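You operate a simulated robot arm through the tools that you are given. There is no shell and no other tool. Be economical: measure what you need, move in short steps, check, and stop when the job is done.

You run a simulated robot arm. Do the job below in one go: nothing can be reset, and whatever is moved stays where it is left.

JOB
Swap the blue heel in the clamp for the green heel.
Fine: free the clamp, stand the blue heel in the row with the other heels, then clamp the green one.

It is judged by the outcome, as a careful person would: the job done as asked, and still so three seconds after it is handed in. It fails if anything else is knocked over, pushed out of place, dropped, spilled or broken.

ROBOT AND FRAMES
A 6-joint arm with a two-finger parallel gripper, fixed in place. Base frame: the origin is at the foot of the arm, x ahead of it, y to its left, z up; the work surface is at about z = 0. Readings come in m, degrees, newtons and seconds.
With the tool pointing down near the work surface it reaches from about 0.14 to 0.58 m from the base axis. Its first joint turns from -66.0 to 66.0 degrees. Payload 2.1 kg.
The tool frame sits at the grasp point between the pads (the TCP): z along the fingers, y along the line on which they close. The tips reach 0.03 m beyond it. Largest opening 0.094 m; finger width 0.028, thickness 0.01; the body of the gripper, 0.05 by 0.096 m, starts 0.055 m behind the TCP.
Orientation is told as [roll, pitch, yaw] about the base's x, y, z axes, in that order, counted from this pose: with the fingers straight down and closing along the base's y, the tool's x points along the base's -x, its y along +y and its z along -z.

CONTROLS
- The arm moves only by the tool jog_arm. Its argument "deltas" is one flat list of numbers, 7 for each row, row after row: the shift along the tool's x, y, z in cm, then the turn, a rotation vector about the tool's x, y, z in degrees, then the gripper command, from -1 (shut) to 1 (fully open), values between in proportion. In form: [tx, ty, tz, ax, ay, az, grip, tx, ty, tz, ax, ay, az, grip, ...]. A call has 1 to 8 rows; each row shifts and turns the commanded pose from where the row before left it, along the tool's axes as they then stand. Each row takes 0.2 s and may step no farther than 0.05 m and 8.6 degrees from the row before; otherwise, or with a gripper value out of range, the whole call is refused. Where a pose cannot be reached the arm comes as near as it can. A force on the tool above 70 N (or 10 N above the force at the start of the call, whichever is more), or a blocked arm, ends the call early, and 0.2 s more pass. The fingers move at their own pace (about 0.072 m/s each) and stop on an object; they squeeze with about 27 N. The grip force told is the motor's: it shows also when the fingers shut on nothing. Time passes only in rows, and 0.2 s behind the last, so rows that do not move let the fingers close. The reply holds the time, the measured pose of the TCP, the force on the tool along the base axes, the opening and the grip force, in the units named above and with some noise, with the torque about the TCP (base axes, N m) and any sound that the robot's microphone picked up, and new pictures: "pictures" is both (left out), scene, wrist or none.
- Cameras (640 x 400 px; columns grow to the right, rows downward): "scene" is fixed at [0.0339, -0.3815, 0.4496]; the picture's right is [0.88, -0.47, 0.00], its down [-0.41, -0.76, -0.50] and it looks along [0.24, 0.44, -0.87] (base axes); focal length 214 px, centre (320, 200). "wrist" rides on the gripper at [0.076, 0.014, -0.102] in the tool frame; the picture's right is [-0.18, 0.98, 0.00], its down [-0.75, -0.14, -0.64] and it looks along [-0.63, -0.12, 0.77] (tool axes); focal length 243 px, centre (320, 200). There is no depth. A picture from a camera that has moved, and an enlarged one, comes with that camera's place and axes in the base frame and with its lens.
- inspect(camera, box): a new picture of the part [left, top, right, bottom] of that camera's present view, enlarged. The clock stands still meanwhile.
- close_job(): hands the job in; it is judged then, once.

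Work in short steps. Places have to be worked out from the pictures, the camera data and where the tool is seen: move nearer, look again, correct. Check each grasp and each placing, and mend what went wrong. You have 120 turns and 200 pictures in all, those below and enlarged ones among them. Open the gripper and draw the arm clear of the work before you hand the job in, unless the task says otherwise; then end with one line.

The tools are called after "Request:" as name(argument=value, ...) on one line, values as JSON. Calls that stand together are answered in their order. jog_arm: Moves the arm, as the interface text tells. Its arguments: {"type":"object","properties":{"deltas":{"type":"array","items":{"type":"number"}},"pictures":{"type":"string","enum":["both","scene","wrist","none"]}},"required":["deltas"]} The other tools are called the same way: inspect (camera, box) takes an enlarged picture of a part of a camera's view; close_job () hands the job in.

At the start:

```text
time: 0.0
ee_pos: [0.3626, -0.1212, 0.3075]
tcp_rot: [0.0, 0.1, 0.0]
wrist_force: [0.5, -0.7, -0.3]
wrist_torque: [-0.01, 0.01, 0.0]
finger_gap: 0.0941
finger_force: 0.0
```

scene: 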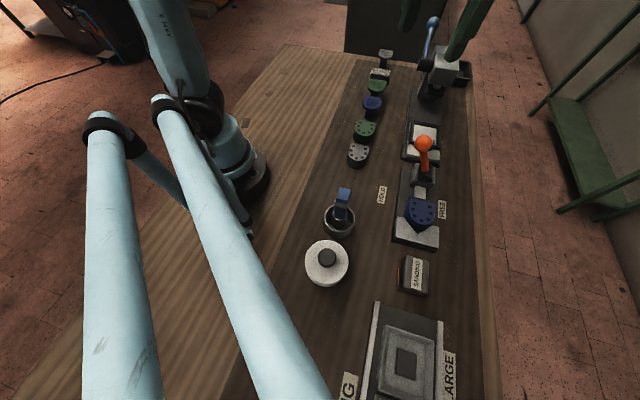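
wrist: 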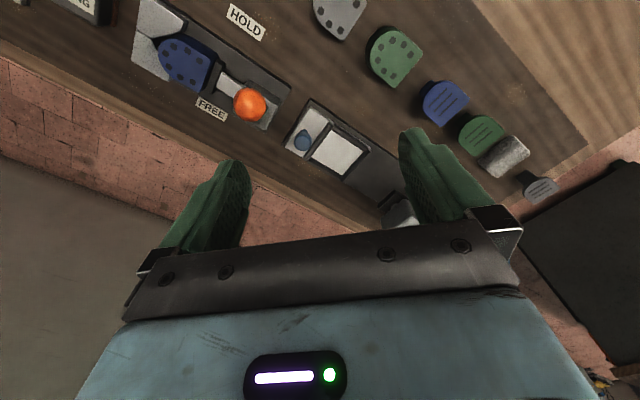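

The scene shows a row of heels, and a clamp with an orange-knobbed lever and the blue heel. I'll enlarge both areas first.

Request:
inspect(camera="scene", box=[340, 130, 480, 260])

Request:
inspect(camera="scene", box=[330, 30, 480, 180])

Request:
inspect(camera="wrist", box=[120, 0, 400, 200])

Request:
inspect(camera="wrist", box=[290, 0, 570, 200])

```text
3.08 times, centred on (410, 195) of scene
camera zoom: at [0.0339, -0.3815, 0.4496], right [0.88, -0.47, 0.0], down [-0.41, -0.76, -0.5], along [0.24, 0.44, -0.87], focal length 660 px, centre (43, 215)
```

zoom: 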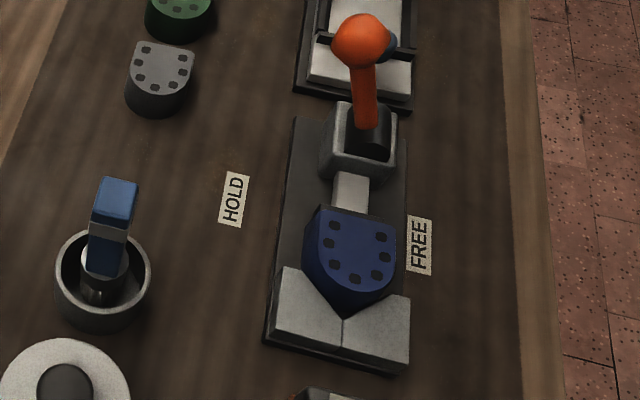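

```text
2.67 times, centred on (405, 105) of scene
camera zoom: at [0.0339, -0.3815, 0.4496], right [0.88, -0.47, 0.0], down [-0.41, -0.76, -0.5], along [0.24, 0.44, -0.87], focal length 572 px, centre (93, 453)
```

zoom: 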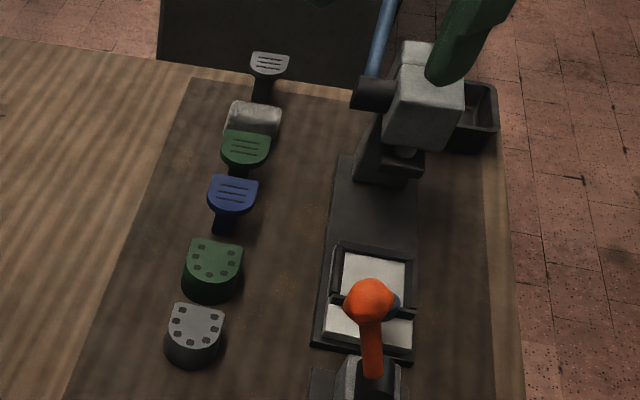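

```text
2.00 times, centred on (260, 100) of wrist
camera zoom: at [0.287, -0.1081, 0.4099], right [0.18, 0.98, 0.0], down [0.75, -0.14, 0.64], along [0.63, -0.12, -0.77], focal length 485 px, centre (440, 400)
```

zoom: 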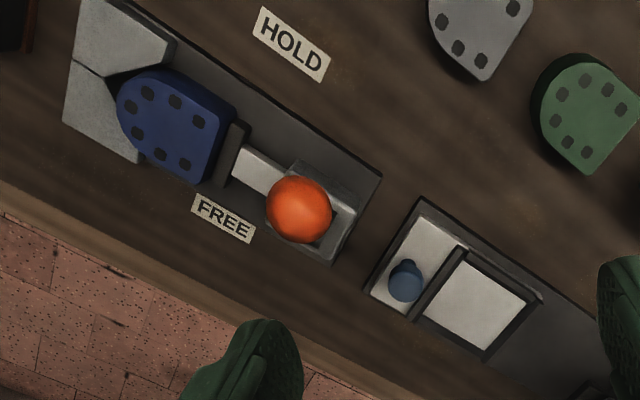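

```text
2.00 times, centred on (430, 100) of wrist
camera zoom: at [0.287, -0.1081, 0.4099], right [0.18, 0.98, 0.0], down [0.75, -0.14, 0.64], along [0.63, -0.12, -0.77], focal length 485 px, centre (100, 400)
```

zoom: 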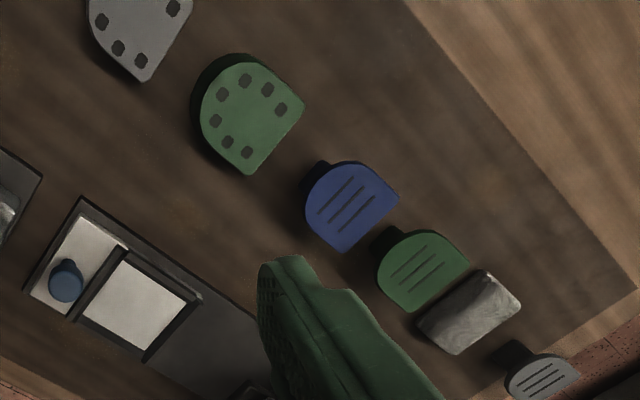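

Places from both cameras:
- Row runs along e≈(.69,.72), pitch about .092 m. The dotted green heel is near (.371,-.024) and the grey near (.307,-.088), so the free slot is near (.243,-.152).
- Blue heel is near (.32,-.30).
- Lever knob is near (.365,-.204,.13), leaning to HOLD.

I'll yaw the tool 46° in line with the clamp, shut the fingers and come down a little.

Request:
jog_arm(deltas=[0, 0, 1, 0, 0, -7.67, -1, 0, 0, 1, 0, 0, -7.67, -1, 0, 0, 1, 0, 0, -7.67, -1, 0, 0, 1, 0, 0, -7.67, -1, 0, 0, 1, 0, 0, -7.67, -1, 0, 0, 1, 0, 0, -7.67, -1])

```text
time: 1.4
ee_pos: [0.3643, -0.1213, 0.2471]
tcp_rot: [0.1, 0.0, 46.2]
wrist_force: [0.1, -0.6, 0.5]
wrist_torque: [0.0, -0.01, 0.01]
finger_gap: 0.0
finger_force: 27.2
camera wrist: at [0.3002, -0.1675, 0.3499], right [-0.58, 0.81, 0.0], down [0.62, 0.45, 0.64], along [0.52, 0.37, -0.77], focal length 243 px, centre (320, 200)
```

scene: 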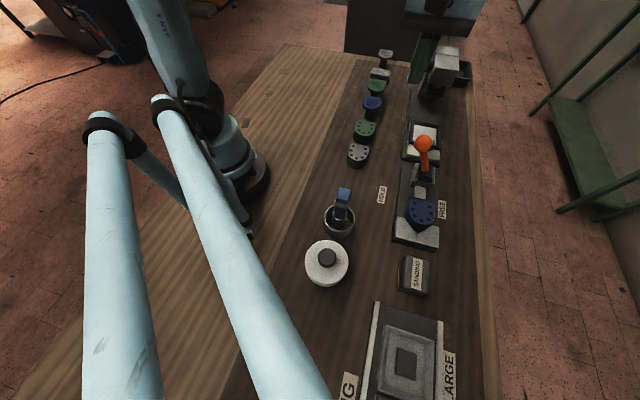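
wrist: 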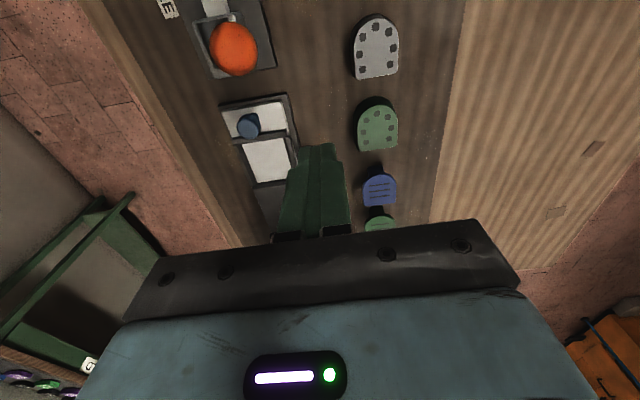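

Yaw is right, and the knob checks out again at (.364,-.204,.13). I'll go beside it on the HOLD side at knob height.

Request:
jog_arm(deltas=[3, -0.1, 0, 0, 0, 0, -1, 2.9, -0.2, 0, 0, 0, 0, -1, 0, 0, 4, 0, 0, 0, -1, 0, 0, 4, 0, 0, 0, -1, 0, 0, 3.5, 0, 0, 0, -1])

```text
time: 2.6
ee_pos: [0.3237, -0.1662, 0.1314]
tcp_rot: [0.0, 0.0, 46.0]
wrist_force: [-0.5, 0.3, 0.2]
wrist_torque: [-0.02, 0.0, 0.01]
finger_gap: 0.0003
finger_force: 26.9
camera wrist: at [0.2612, -0.2124, 0.2346], right [-0.58, 0.82, 0.0], down [0.62, 0.44, 0.64], along [0.52, 0.37, -0.77], focal length 243 px, centre (320, 200)
```

scene: 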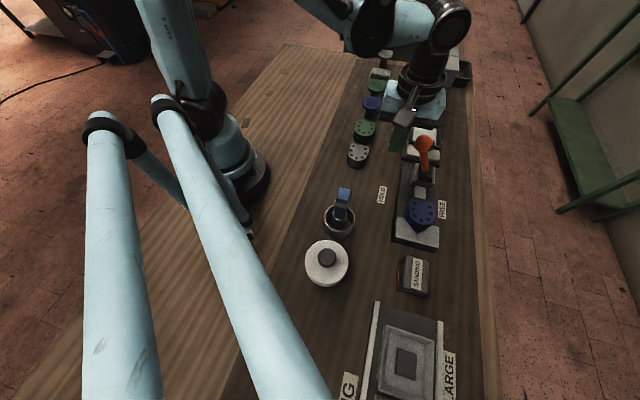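
wrist: 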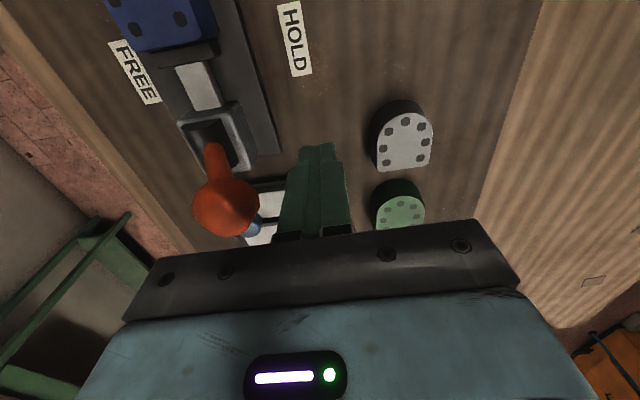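

The lever leans to HOLD and swings crosswise to the clamp. I'll push the knob along -n with the closed fingers.

Request:
jog_arm(deltas=[0, -2, 0, 0, 0, 0, -1, 0, -1.2, 0, 0, 0, 0, -1, 0, -1.2, 0, 0, 0, 0, -1, 0, -1.2, 0, 0, 0, 0, -1, 0, -1.2, 0, 0, 0, 0, -1])

```text
time: 3.8
ee_pos: [0.3736, -0.2127, 0.1309]
tcp_rot: [0.1, -0.1, 46.0]
wrist_force: [-1.2, 1.2, 0.2]
wrist_torque: [-0.02, 0.02, 0.0]
finger_gap: 0.0002
finger_force: 27.0
camera wrist: at [0.3106, -0.2593, 0.2352], right [-0.58, 0.81, 0.0], down [0.62, 0.44, 0.64], along [0.52, 0.37, -0.77], focal length 243 px, centre (320, 200)
```

scene: 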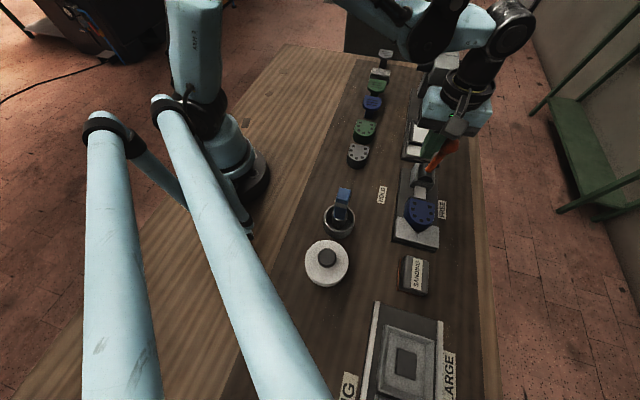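
wrist: 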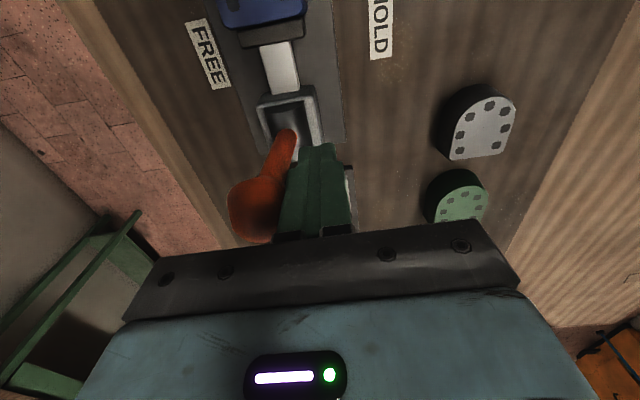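

The lever moves easily and now stands about upright; I keep pushing.

Request:
jog_arm(deltas=[0, -1.2, 0, 0, 0, 0, -1, 0, -1.2, 0, 0, 0, 0, -1, 0, -1, 0, 0, 0, 0, -1, 0, -1, 0, 0, 0, 0, -1])

```text
time: 4.9
ee_pos: [0.3991, -0.2358, 0.1317]
tcp_rot: [2.0, 0.1, 46.1]
wrist_force: [-6.5, 6.3, 4.4]
wrist_torque: [0.15, 0.08, 0.01]
finger_gap: 0.0
finger_force: 27.2
stopped in row 4: the force on the tool passed its limit at 72 N (the readings are from after the stop); the commanded pose is now the measured one
camera wrist: at [0.3381, -0.2857, 0.2363], right [-0.58, 0.81, 0.03], down [0.64, 0.43, 0.63], along [0.5, 0.39, -0.77], focal length 243 px, centre (320, 200)
```

scene: 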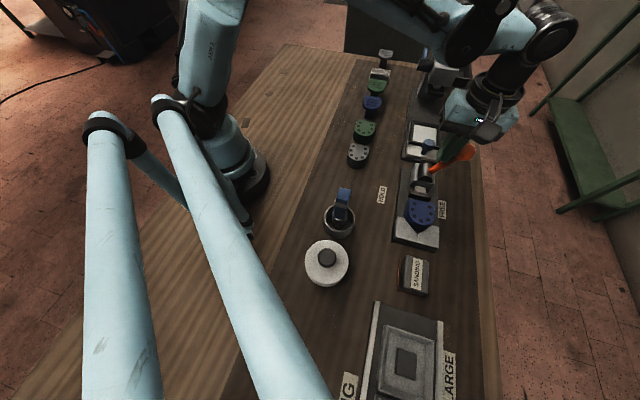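
wrist: 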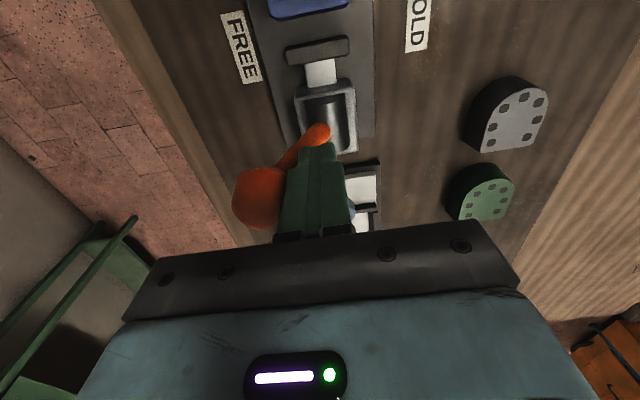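

Lever reached its FREE stop and the jaw has drawn back from the heel. I back off, level the tool, and rise to look.

Request:
jog_arm(deltas=[0, 2, 0, 0, 0, 0, -1, 0, 2, 0, 2, 0, 0, -1, 0, 0, -4, 0, 0, 0, -1, 4, 0, -4, 0, 0, 0, -1, 4.5, 0, 0, 0, 0, 1, 4, 0, 0, 0, 0, 1])

```text
refused: deltas must hold 7 numbers for each row
```

Fixing the row format.

Request:
jog_arm(deltas=[0, 2, 0, 0, 0, 0, -1, 0, 2, 0, 2, 0, 0, -1, 0, 0, -4, 0, 0, 0, -1, 2, 0, -3, 0, 0, 0, -1, 4.5, 0, 0, 0, 0, 1, 4, 0, 0, 0, 0, 1])

```text
refused: deltas must hold 7 numbers for each row
```

One zero was missing in the last rows.

Request:
jog_arm(deltas=[0, 2, 0, 0, 0, 0, -1, 0, 2, 0, 2, 0, 0, -1, 0, 0, -4, 0, 0, 0, -1, 2, 0, -3, 0, 0, 0, -1, 4.5, 0, 0, 0, 0, 0, 1, 4, 0, 0, 0, 0, 0, 1])

```text
time: 6.3
ee_pos: [0.298, -0.2849, 0.2038]
tcp_rot: [-0.3, 0.2, 46.0]
wrist_force: [-0.1, 0.0, 0.3]
wrist_torque: [-0.01, 0.01, 0.01]
finger_gap: 0.0821
finger_force: 0.0
camera wrist: at [0.2347, -0.3317, 0.3075], right [-0.58, 0.81, 0.0], down [0.62, 0.45, 0.64], along [0.52, 0.37, -0.77], focal length 243 px, centre (320, 200)
```

scene: 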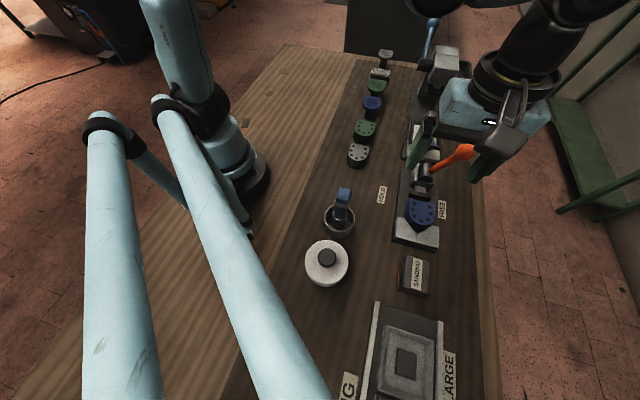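
wrist: 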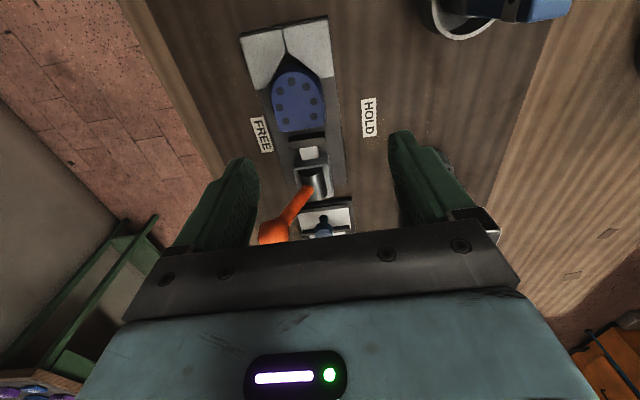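

The lever stays at FREE and the jaw is clear. I'll zoom on the clamp to set the grasp.

Request:
inspect(camera="wrist", box=[220, 10, 400, 160])

Request:
inspect(camera="scene", box=[340, 130, 480, 260])

```text
2.67 times, centred on (310, 85) of wrist
camera zoom: at [0.2347, -0.3317, 0.3075], right [-0.58, 0.81, 0.0], down [0.62, 0.45, 0.64], along [0.52, 0.37, -0.77], focal length 647 px, centre (347, 507)
```

zoom: 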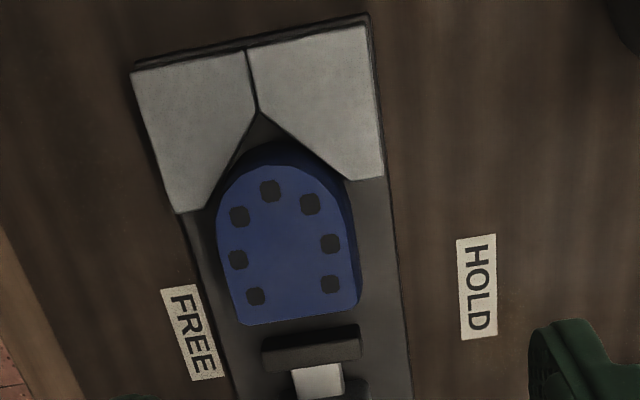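

```text
3.08 times, centred on (410, 195) of scene
camera zoom: at [0.0339, -0.3815, 0.4496], right [0.88, -0.47, 0.0], down [-0.41, -0.76, -0.5], along [0.24, 0.44, -0.87], focal length 660 px, centre (43, 215)
```

zoom: 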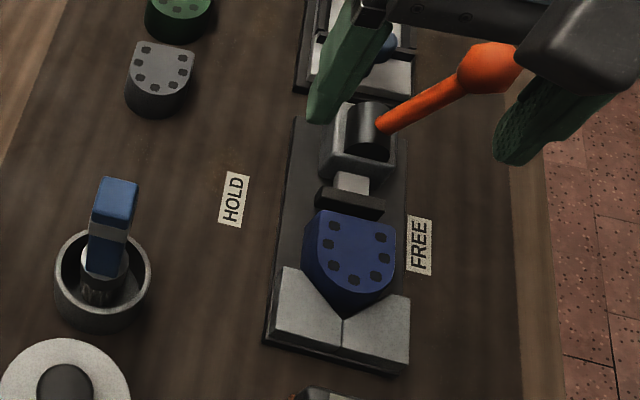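

Blue heel top centre ≈(.318,-.301,.04), about .057 wide. I move over it, slightly to the flat side, and descend partway.

Request:
jog_arm(deltas=[-1.05, -2.54, 0, 0, 0, 0, 1, 0, 0, 4, 0, 0, 0, 1, 0, 0, 4, 0, 0, 0, 1, 0, 0, 0, 0, 0, 0, 1])

```text
time: 7.3
ee_pos: [0.3235, -0.2953, 0.1235]
tcp_rot: [-0.2, 0.1, 46.0]
wrist_force: [0.1, -0.2, -0.4]
wrist_torque: [-0.02, 0.02, -0.01]
finger_gap: 0.094
finger_force: 0.0
camera wrist: at [0.2598, -0.3419, 0.2267], right [-0.58, 0.81, 0.0], down [0.62, 0.45, 0.64], along [0.52, 0.37, -0.77], focal length 243 px, centre (320, 200)
```

scene: 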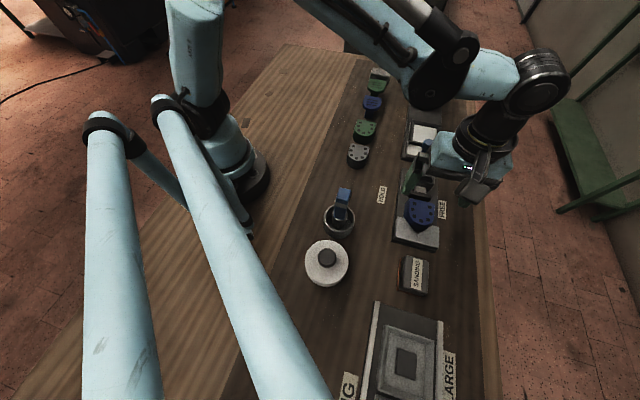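
wrist: 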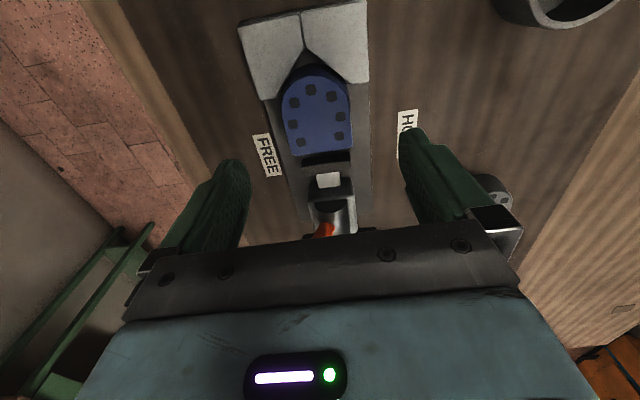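

The grasp axis falls on the rear half of the heel and is well centred. I descend so the tips are just above the base plate.

Request:
jog_arm(deltas=[0, 0, 4, 0, 0, 0, 1, 0, 0, 2.5, 0, 0, 0, 1, 0, 0, 1, 0, 0, 0, 1])

```text
time: 8.1
ee_pos: [0.3225, -0.2973, 0.0496]
tcp_rot: [-0.2, 0.1, 46.1]
wrist_force: [0.4, -1.1, 0.7]
wrist_torque: [0.0, 0.0, -0.03]
finger_gap: 0.0939
finger_force: 0.1
camera wrist: at [0.2598, -0.3421, 0.1525], right [-0.58, 0.81, 0.0], down [0.62, 0.45, 0.64], along [0.52, 0.37, -0.77], focal length 243 px, centre (320, 200)
```

scene: 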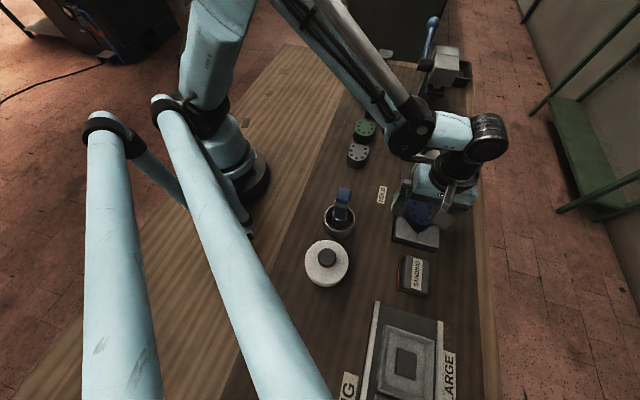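
wrist: 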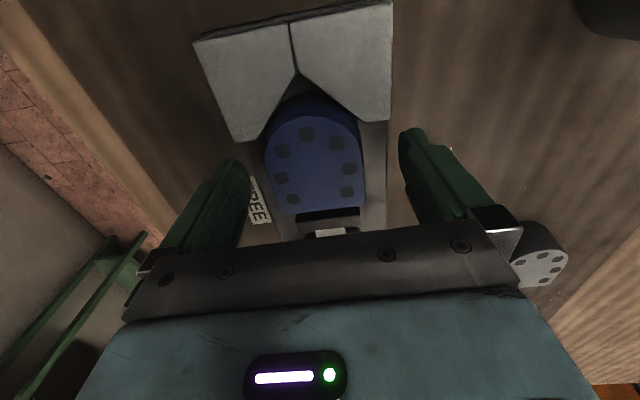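

Clear of the V arms; the heel sits about 3 mm to the left of centre, so I shift, lower slightly and close.

Request:
jog_arm(deltas=[0, -0.3, 0.3, 0, 0, 0, 1, 0, 0, 0, 0, 0, 0, 0, 0, 0, 0, 0, 0, 0, 0, 0, 0, 0, 0, 0, 0, -1, 0, 0, 0, 0, 0, 0, -1, 0, 0, 0, 0, 0, 0, -1], pictures="wrist")

```text
time: 9.5
ee_pos: [0.3247, -0.2976, 0.0454]
tcp_rot: [-0.2, 0.1, 46.1]
wrist_force: [-1.0, 1.7, -0.3]
wrist_torque: [0.13, 0.02, -0.02]
finger_gap: 0.0556
finger_force: 27.2
camera wrist: at [0.2621, -0.3442, 0.1495], right [-0.58, 0.81, 0.0], down [0.62, 0.45, 0.64], along [0.52, 0.37, -0.77], focal length 243 px, centre (320, 200)
```

wrist: 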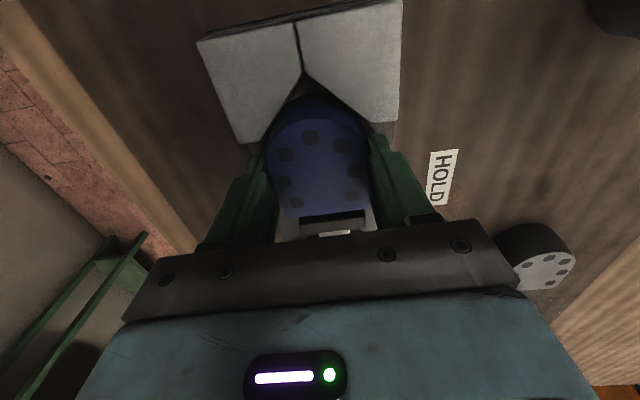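

Grip is firm at .056 m. I lift straight up.

Request:
jog_arm(deltas=[0, 0, -1.5, 0, 0, 0, -1, 0, 0, -2.5, 0, 0, 0, -1, 0, 0, -2.5, 0, 0, 0, -1])

```text
time: 10.3
ee_pos: [0.3249, -0.2988, 0.1126]
tcp_rot: [-0.2, 0.1, 46.1]
wrist_force: [0.5, 0.0, -0.8]
wrist_torque: [0.02, 0.04, 0.02]
finger_gap: 0.0557
finger_force: 26.7
camera wrist: at [0.2622, -0.3444, 0.2154], right [-0.58, 0.81, 0.0], down [0.62, 0.45, 0.64], along [0.52, 0.37, -0.77], focal length 243 px, centre (320, 200)
```

scene: 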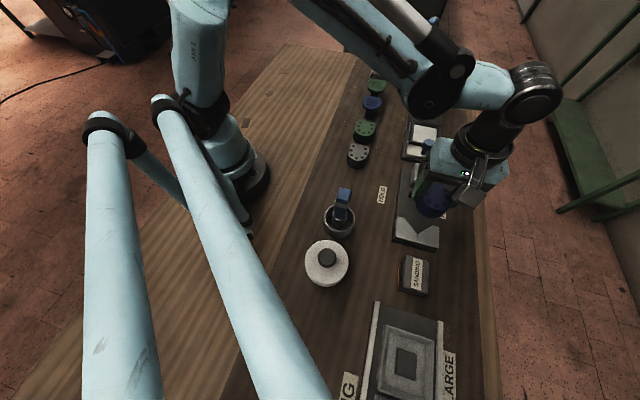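
wrist: 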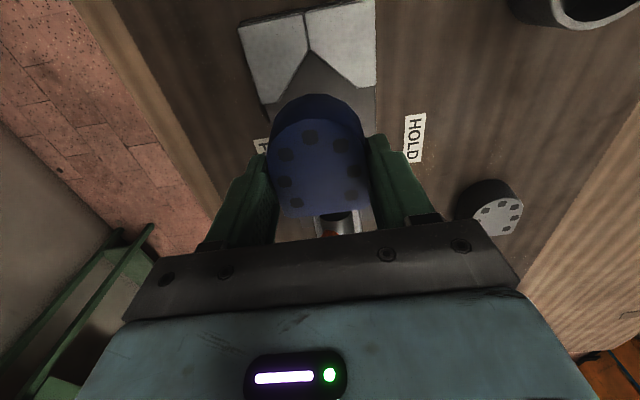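

Blue heel is out and held. The brush in the cup (top ≈ (.165,-.226,.135)) might be near the camera housing, so I go to the slot high, set about .08 m from the grey heel, and look.

Request:
jog_arm(deltas=[0, 0, -4.5, 0, 0, 0, -1, -1.6, 4, -2.2, 0, 0, 0, -1, -1.6, 4, 0, 0, 0, 0, -1, -1.6, 4, 0, 0, 0, 0, -1, -1.6, 3.9, 0, 0, 0, 0, -1, 0, 0, 0, 0, 0, 0, -1])

```text
time: 11.7
ee_pos: [0.2547, -0.1412, 0.1785]
tcp_rot: [-0.2, 0.2, 46.0]
wrist_force: [-0.4, -0.6, -0.5]
wrist_torque: [0.0, -0.02, 0.0]
finger_gap: 0.0554
finger_force: 26.6
camera wrist: at [0.1912, -0.187, 0.2812], right [-0.58, 0.81, 0.0], down [0.62, 0.45, 0.64], along [0.52, 0.37, -0.77], focal length 243 px, centre (320, 200)
```

scene: 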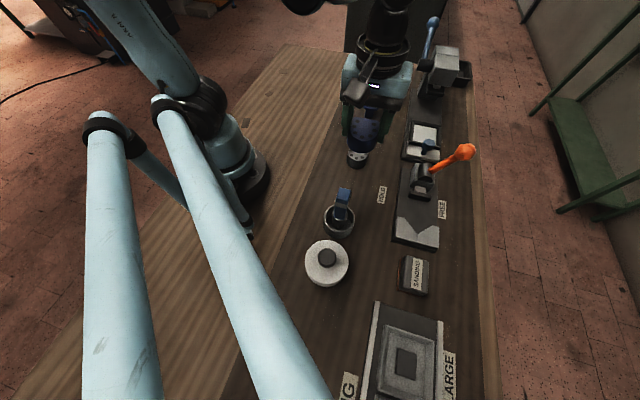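
wrist: 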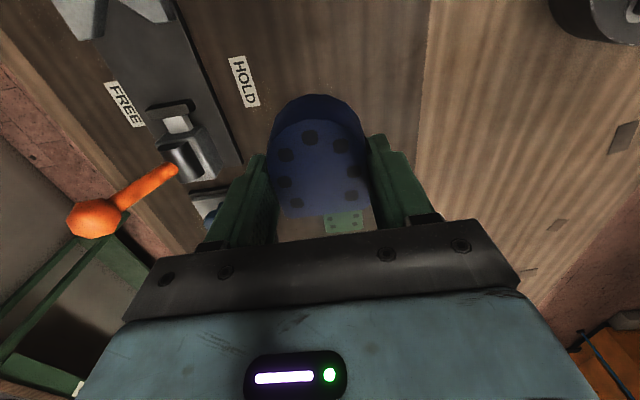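

Held heel is over the slot line (green seen at its expected place). I check the brush and camera housing clearance in the scene view.

Request:
inspect(camera="scene", box=[300, 30, 440, 250])

```text
1.82 times, centred on (370, 140) of scene
camera zoom: at [0.0339, -0.3815, 0.4496], right [0.88, -0.47, 0.0], down [-0.41, -0.76, -0.5], along [0.24, 0.44, -0.87], focal length 390 px, centre (229, 309)
```

zoom: 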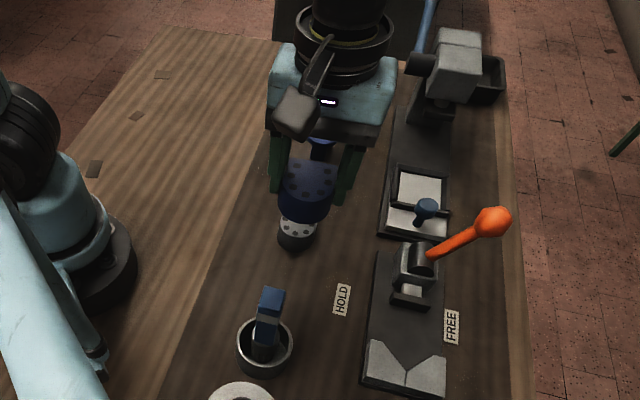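

Housing clearance to the brush is about 2.5 cm at the bottom, which is enough. I descend in stages and watch.

Request:
jog_arm(deltas=[0, 0, 4, 0, 0, 0, -1, 0, 0, 4, 0, 0, 0, -1, 0, 0, 4, 0, 0, 0, -1])

Request:
inspect(camera="scene", box=[300, 80, 440, 250])

```text
time: 12.5
ee_pos: [0.2545, -0.1418, 0.0574]
tcp_rot: [-0.2, 0.1, 46.2]
wrist_force: [-0.5, -0.2, -0.3]
wrist_torque: [-0.03, 0.0, 0.01]
finger_gap: 0.0555
finger_force: 26.5
camera wrist: at [0.1912, -0.1881, 0.161], right [-0.58, 0.81, 0.0], down [0.62, 0.45, 0.64], along [0.52, 0.37, -0.77], focal length 243 px, centre (320, 200)
```

scene: 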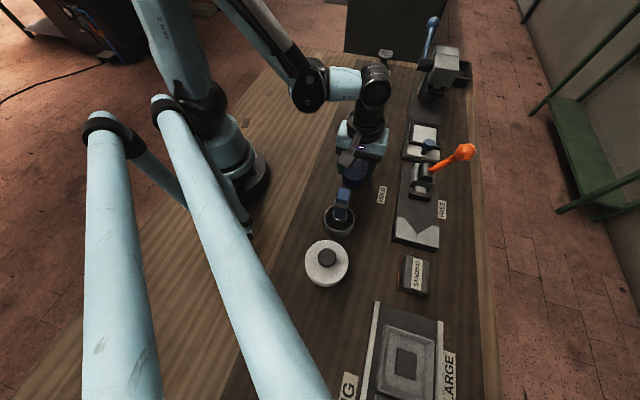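
wrist: 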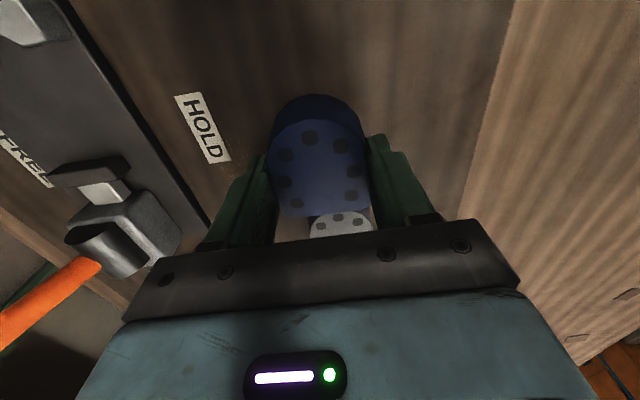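

```text
2.35 times, centred on (370, 165) of scene
camera zoom: at [0.0339, -0.3815, 0.4496], right [0.88, -0.47, 0.0], down [-0.41, -0.76, -0.5], along [0.24, 0.44, -0.87], focal length 505 px, centre (202, 282)
```

zoom: 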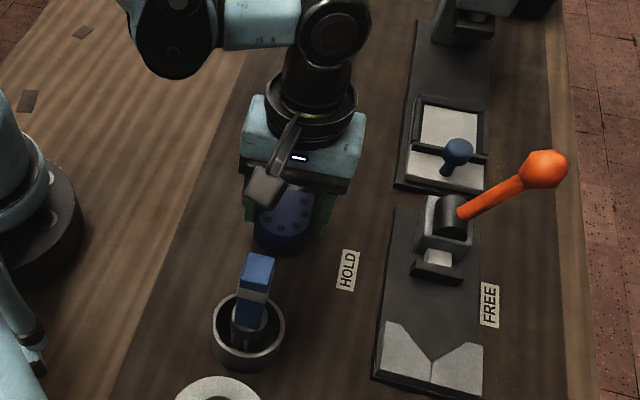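

Gap to the grey heel about 2 cm, brush clear. I lower in small steps until it touches.

Request:
jog_arm(deltas=[0, 0, 0.8, 0, 0, 0, -1, 0, 0, 0.5, 0, 0, 0, -1, 0, 0, 0.3, 0, 0, 0, -1], pictures="none")

```text
time: 13.3
ee_pos: [0.2538, -0.1425, 0.0405]
tcp_rot: [-0.2, 0.0, 46.1]
wrist_force: [-0.6, -0.7, -1.7]
wrist_torque: [0.0, 0.01, -0.02]
finger_gap: 0.0555
finger_force: 27.0
```

No clear contact yet; smaller steps.

Request:
jog_arm(deltas=[0, 0, 0.3, 0, 0, 0, -1, 0, 0, 0, 0, 0, 0, -1], pictures="none")

Request:
jog_arm(deltas=[0, 0, 0.2, 0, 0, 0, -1, 0, 0, 0, 0, 0, 0, -1], pictures="scene")

```text
time: 13.9
ee_pos: [0.2546, -0.1421, 0.0386]
tcp_rot: [-0.2, 0.1, 46.1]
wrist_force: [0.0, 0.3, -0.8]
wrist_torque: [-0.04, -0.02, -0.01]
finger_gap: 0.0555
finger_force: 26.5
```

```text
time: 14.5
ee_pos: [0.2539, -0.1419, 0.0353]
tcp_rot: [-0.1, 0.1, 46.1]
wrist_force: [-0.2, -0.1, -0.7]
wrist_torque: [-0.03, -0.02, -0.02]
finger_gap: 0.0556
finger_force: 27.0
```

scene: 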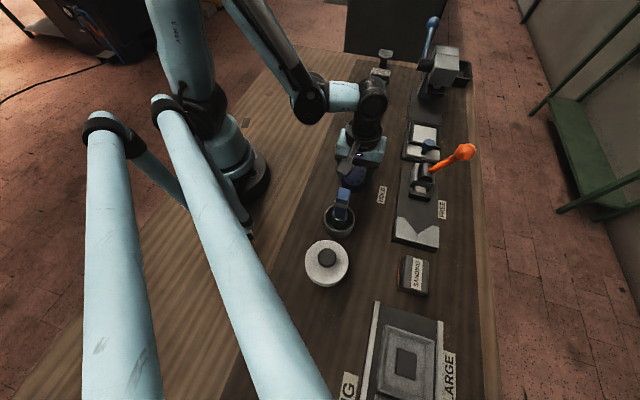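

Still no contact force; continue by 1.5 mm.

Request:
jog_arm(deltas=[0, 0, 0.15, 0, 0, 0, -1, 0, 0, 0, 0, 0, 0, -1], pictures="none")

Request:
inspect(camera="scene", box=[310, 140, 400, 240])

```text
time: 15.1
ee_pos: [0.2551, -0.1418, 0.0349]
tcp_rot: [-0.1, 0.2, 46.2]
wrist_force: [-2.4, 2.6, 24.2]
wrist_torque: [0.09, 0.11, 0.0]
finger_gap: 0.0556
finger_force: 26.7
```

```text
4.00 times, centred on (355, 190) of scene
camera zoom: at [0.0338, -0.3815, 0.4497], right [0.88, -0.47, 0.0], down [-0.41, -0.76, -0.5], along [0.24, 0.44, -0.87], focal length 858 px, centre (180, 240)
```

zoom: 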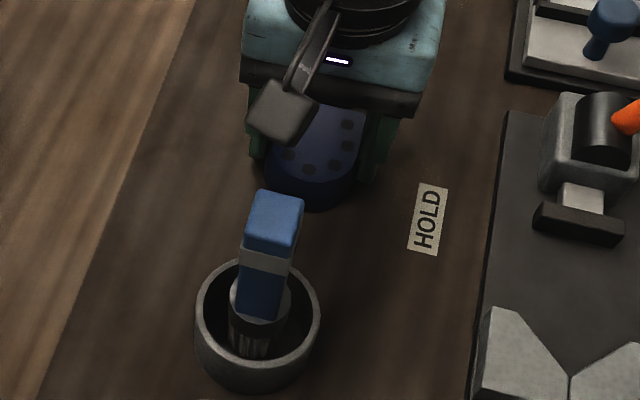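

Contact at TCP z≈.035 (24 N). I ease off, open the gripper, and rise.

Request:
jog_arm(deltas=[0, 0, -0.1, 0, 0, 0, -1, 0, 0, 0, 0, 0, 0, 0.4, 0, 0, 0, 0, 0, 0, 0.9, 0, 0, 0, 0, 0, 0, 0.9, 0, 0, -3, 0, 0, 0, 0.9, 0, 0, -5, 0, 0, 0, 1, 0, 0, -5, 0, 0, 0, 1, 0, 0, 0, 0, 0, 0, 1])

```text
time: 16.9
ee_pos: [0.2553, -0.1403, 0.1663]
tcp_rot: [-0.3, 0.1, 46.1]
wrist_force: [0.7, 0.2, 0.4]
wrist_torque: [0.0, 0.01, 0.01]
finger_gap: 0.0939
finger_force: 0.0
camera wrist: at [0.1921, -0.1864, 0.2696], right [-0.58, 0.81, 0.0], down [0.62, 0.45, 0.64], along [0.52, 0.37, -0.77], focal length 243 px, centre (320, 200)
```

scene: 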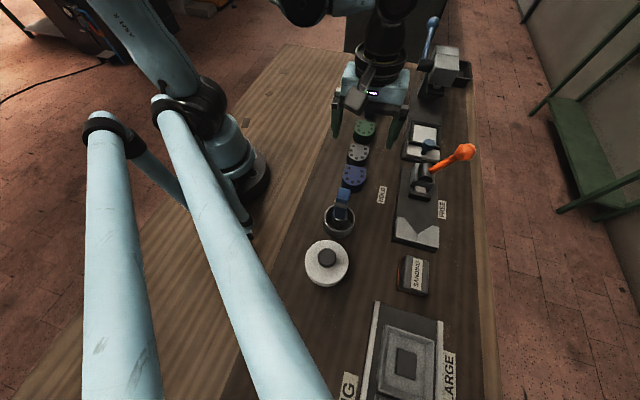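
wrist: 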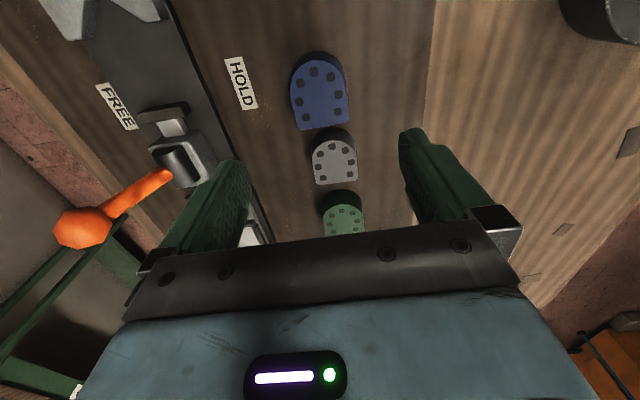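

Blue heel stands in line with the row and the gripper is clear. Next I move over the green dotted heel.

Request:
jog_arm(deltas=[-4.5, 0, 0, 0, 0, 0, 1, -4.5, 0, 0, 0, 0, 0, 1, -4.5, 0, 0, 0, 0, 0, 1, -3.6, -0.3, 0, 0, 0, 0, 1, 0, 0, 2, 0, 0, 0, 1])

Request:
inspect(camera="wrist", box=[250, 0, 450, 240])

```text
time: 18.1
ee_pos: [0.3764, -0.0204, 0.1458]
tcp_rot: [-0.2, 0.0, 46.0]
wrist_force: [0.1, 0.0, 0.4]
wrist_torque: [0.02, 0.01, 0.0]
finger_gap: 0.094
finger_force: 0.0
camera wrist: at [0.3128, -0.0659, 0.2491], right [-0.58, 0.81, 0.0], down [0.62, 0.45, 0.64], along [0.52, 0.37, -0.77], focal length 243 px, centre (320, 200)
```

scene: 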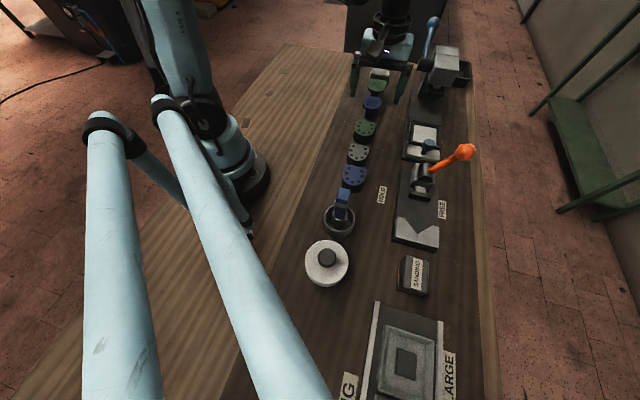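
wrist: 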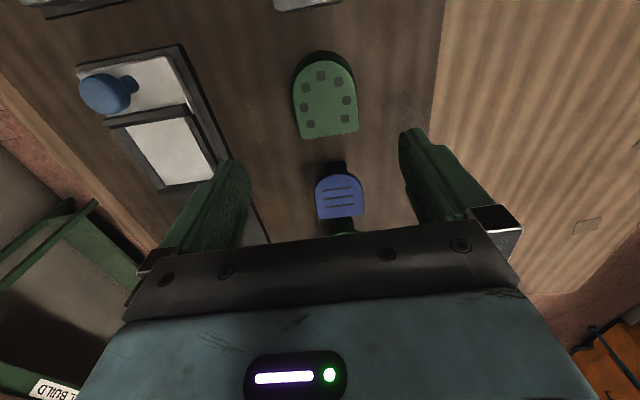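

```text
1.67 times, centred on (350, 120) of wrist
camera zoom: at [0.3128, -0.0659, 0.2491], right [-0.58, 0.81, 0.0], down [0.62, 0.45, 0.64], along [0.52, 0.37, -0.77], focal length 404 px, centre (270, 333)
```

zoom: 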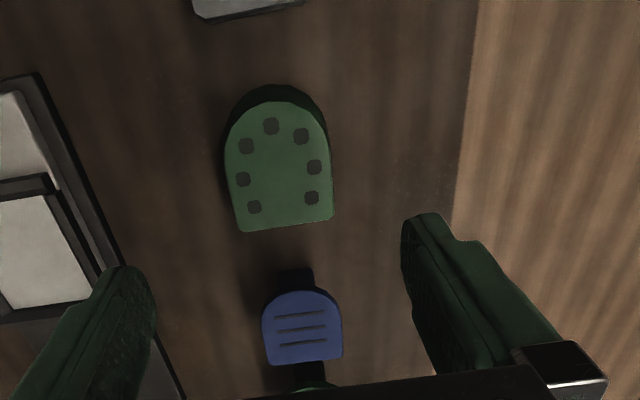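

The lined pieces are thin stemmed ones. The dotted green matches the clamped type, about 6 mm toward +n of my axis. I shift and descend.

Request:
jog_arm(deltas=[0, 0.55, 2, 0, 0, 0, 1, 0, 0, 4, 0, 0, 0, 1, 0, 0, 3, 0, 0, 0, 1], pictures="wrist")

```text
time: 18.9
ee_pos: [0.3727, -0.0174, 0.0546]
tcp_rot: [-0.2, 0.1, 46.1]
wrist_force: [0.8, -1.1, -0.6]
wrist_torque: [0.01, -0.01, 0.01]
finger_gap: 0.0941
finger_force: 0.0
camera wrist: at [0.3095, -0.0633, 0.1585], right [-0.58, 0.81, 0.0], down [0.62, 0.45, 0.64], along [0.52, 0.37, -0.77], focal length 243 px, centre (320, 200)
```

wrist: 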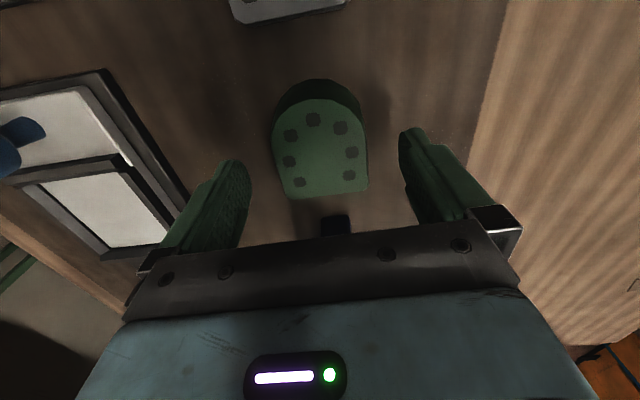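

Centred. I lower to z≈.036 and close.

Request:
jog_arm(deltas=[0, 0, 1.2, 0, 0, 0, 1, 0, 0, 0.65, 0, 0, 0, 1, 0, 0, 0, 0, 0, 0, 0.2, 0, 0, 0, 0, 0, 0, -1, 0, 0, 0, 0, 0, 0, -1, 0, 0, 0, 0, 0, 0, -1], pictures="wrist")

```text
time: 20.3
ee_pos: [0.372, -0.0164, 0.0352]
tcp_rot: [-0.2, 0.2, 46.1]
wrist_force: [0.7, 0.9, 0.3]
wrist_torque: [-0.02, -0.01, 0.0]
finger_gap: 0.0586
finger_force: 27.2
camera wrist: at [0.3089, -0.0626, 0.1399], right [-0.58, 0.81, 0.0], down [0.62, 0.45, 0.64], along [0.52, 0.37, -0.77], focal length 243 px, centre (320, 200)
```

wrist: 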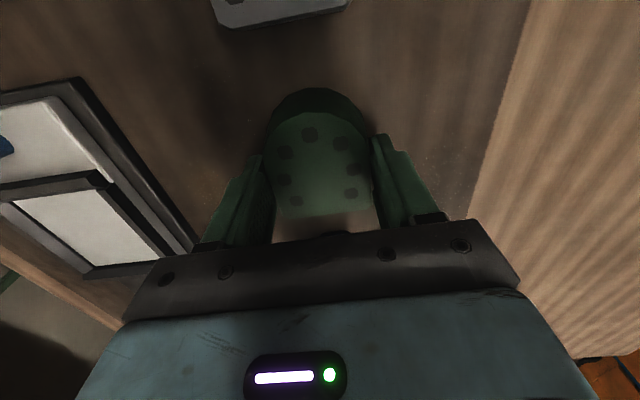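

Green gripped (.0586). I lift and carry it at z≈.165 to above the clamp.

Request:
jog_arm(deltas=[0, 0, -3, 0, 0, 0, -1, 0, 0, -5, 0, 0, 0, -1, 0, 0, -5, 0, 0, 0, -1, 3.8, -2.6, 0, 0, 0, 0, -1, 3.9, -2.7, 0, 0, 0, 0, -1])

```text
time: 21.5
ee_pos: [0.3563, -0.109, 0.1671]
tcp_rot: [-0.2, 0.3, 46.2]
wrist_force: [0.3, -1.0, -1.2]
wrist_torque: [0.03, -0.04, -0.02]
finger_gap: 0.058
finger_force: 26.8
camera wrist: at [0.2935, -0.1551, 0.2711], right [-0.58, 0.81, 0.0], down [0.62, 0.45, 0.64], along [0.52, 0.37, -0.77], focal length 243 px, centre (320, 200)
```

scene: 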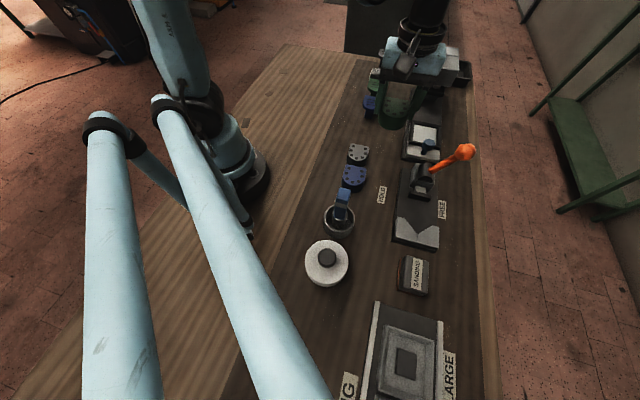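
wrist: 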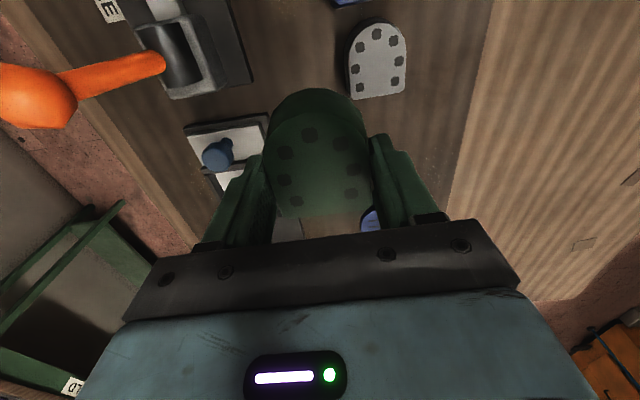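

Held well. I carry on to above the V-block, biased 4 mm toward the jaw side so it doesn't land on the V.

Request:
jog_arm(deltas=[3.84, -2.71, 0, 0, 0, 0, -1, 3.84, -2.71, 0, 0, 0, 0, -1, 3.84, -2.71, 0, 0, 0, 0, -1, 3.84, -2.71, 0, 0, 0, 0, -1, 0, 0, 4, 0, 0, 0, -1, 0, 0, 2.5, 0, 0, 0, -1, 0, 0, 0, 0, 0, 0, -1])

Request:
inspect(camera="scene", box=[360, 120, 500, 260])

```text
time: 23.1
ee_pos: [0.3261, -0.2948, 0.1015]
tcp_rot: [-0.3, 0.1, 46.1]
wrist_force: [-0.4, -0.4, -0.5]
wrist_torque: [-0.01, -0.03, 0.02]
finger_gap: 0.0585
finger_force: 26.8
camera wrist: at [0.2642, -0.341, 0.2051], right [-0.58, 0.81, 0.0], down [0.62, 0.45, 0.64], along [0.52, 0.37, -0.77], focal length 243 px, centre (320, 200)
```

scene: 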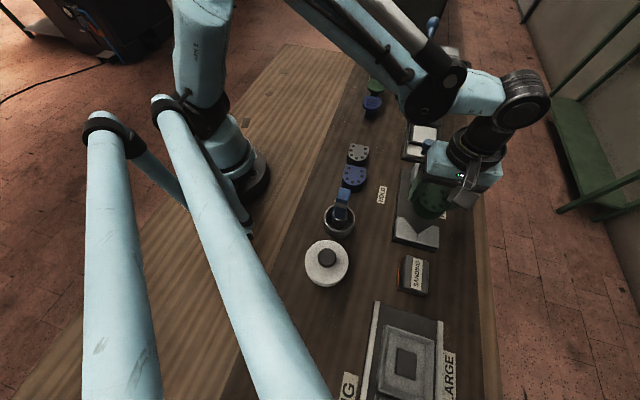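
wrist: 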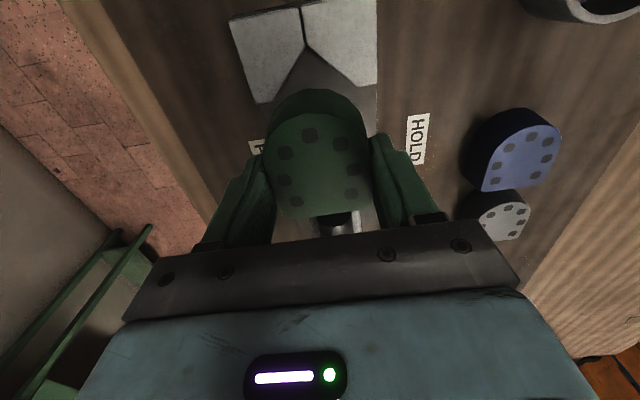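

```text
2.86 times, centred on (430, 190) of scene
camera zoom: at [0.0339, -0.3815, 0.4496], right [0.88, -0.47, 0.0], down [-0.41, -0.76, -0.5], along [0.24, 0.44, -0.87], focal length 613 px, centre (6, 229)
```

zoom: 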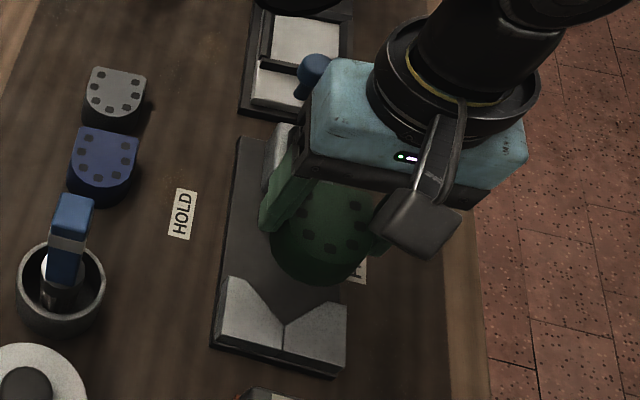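

Position is +3 mm in e and 1 mm in n from where blue sat. I lower toward the plate (expect contact at z≈.0455).

Request:
jog_arm(deltas=[0, 0, 3, 0, 0, 0, -1, 0, 0, 1.5, 0, 0, 0, -1, 0, 0, 0.6, 0, 0, 0, -1, 0, 0, 0.3, 0, 0, 0, -1, 0, 0, 0, 0, 0, 0, -1])

```text
time: 24.3
ee_pos: [0.328, -0.2953, 0.0483]
tcp_rot: [-0.2, 0.1, 46.1]
wrist_force: [-0.6, 0.5, -1.5]
wrist_torque: [0.0, 0.0, -0.03]
finger_gap: 0.0582
finger_force: 27.2
camera wrist: at [0.2646, -0.3406, 0.1516], right [-0.58, 0.81, 0.0], down [0.62, 0.45, 0.64], along [0.52, 0.37, -0.77], focal length 243 px, centre (320, 200)
```

scene: 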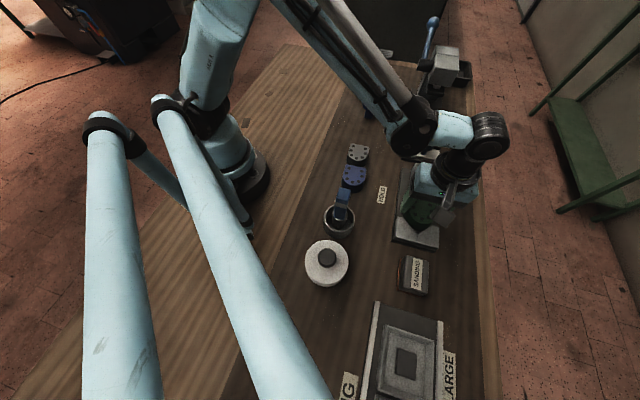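
wrist: 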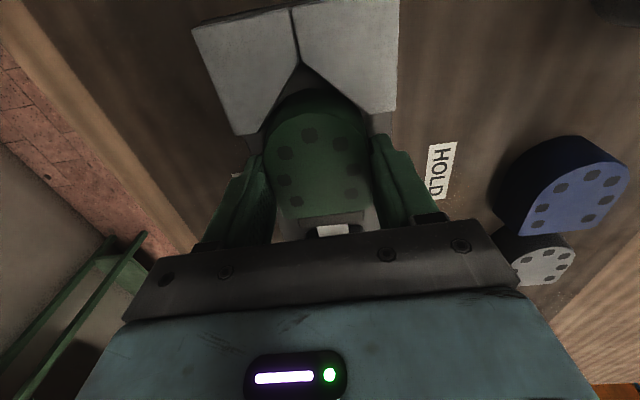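

Nicely lined up between the V and the jaw. I lower the last few millimetres.

Request:
jog_arm(deltas=[0, 0, 0.2, 0, 0, 0, -1, 0, 0, 0, 0, 0, 0, -1], pictures="none")

Request:
jog_arm(deltas=[0, 0, 0.15, 0, 0, 0, -1, 0, 0, 0, 0, 0, 0, -1], pictures="none")

```text
time: 24.9
ee_pos: [0.3274, -0.2943, 0.0471]
tcp_rot: [-0.2, 0.1, 46.1]
wrist_force: [0.1, 0.0, 0.2]
wrist_torque: [-0.01, -0.07, 0.0]
finger_gap: 0.0585
finger_force: 27.0
```

```text
time: 25.5
ee_pos: [0.3294, -0.2949, 0.0454]
tcp_rot: [-0.1, 0.1, 46.1]
wrist_force: [-2.7, 1.1, 24.8]
wrist_torque: [0.08, 0.07, -0.06]
finger_gap: 0.0584
finger_force: 26.9
```

It rests on the plate. I ease off and nudge it gently into the V.

Request:
jog_arm(deltas=[0, 0, -0.13, 0, 0, 0, -1, 0.2, 0, 0, 0, 0, 0, -1, 0, 0, 0, 0, 0, 0, -1], pictures="none")

Request:
jog_arm(deltas=[0.1, 0, 0, 0, 0, 0, -1, 0, 0, 0, 0, 0, 0, -1], pictures="wrist")

```text
time: 26.3
ee_pos: [0.3266, -0.296, 0.0468]
tcp_rot: [-0.2, 0.1, 46.2]
wrist_force: [0.8, 3.6, -2.2]
wrist_torque: [0.12, 0.0, 0.02]
finger_gap: 0.0585
finger_force: 26.8
```

```text
time: 26.9
ee_pos: [0.3277, -0.296, 0.046]
tcp_rot: [-0.1, 0.0, 46.2]
wrist_force: [3.0, 10.4, -2.7]
wrist_torque: [0.34, -0.08, 0.06]
finger_gap: 0.0586
finger_force: 26.9
camera wrist: at [0.2636, -0.3423, 0.1496], right [-0.58, 0.81, 0.0], down [0.62, 0.45, 0.64], along [0.52, 0.37, -0.77], focal length 243 px, centre (320, 200)
```

wrist: 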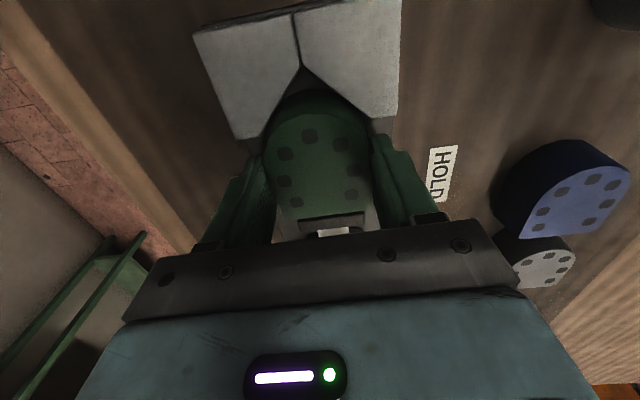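

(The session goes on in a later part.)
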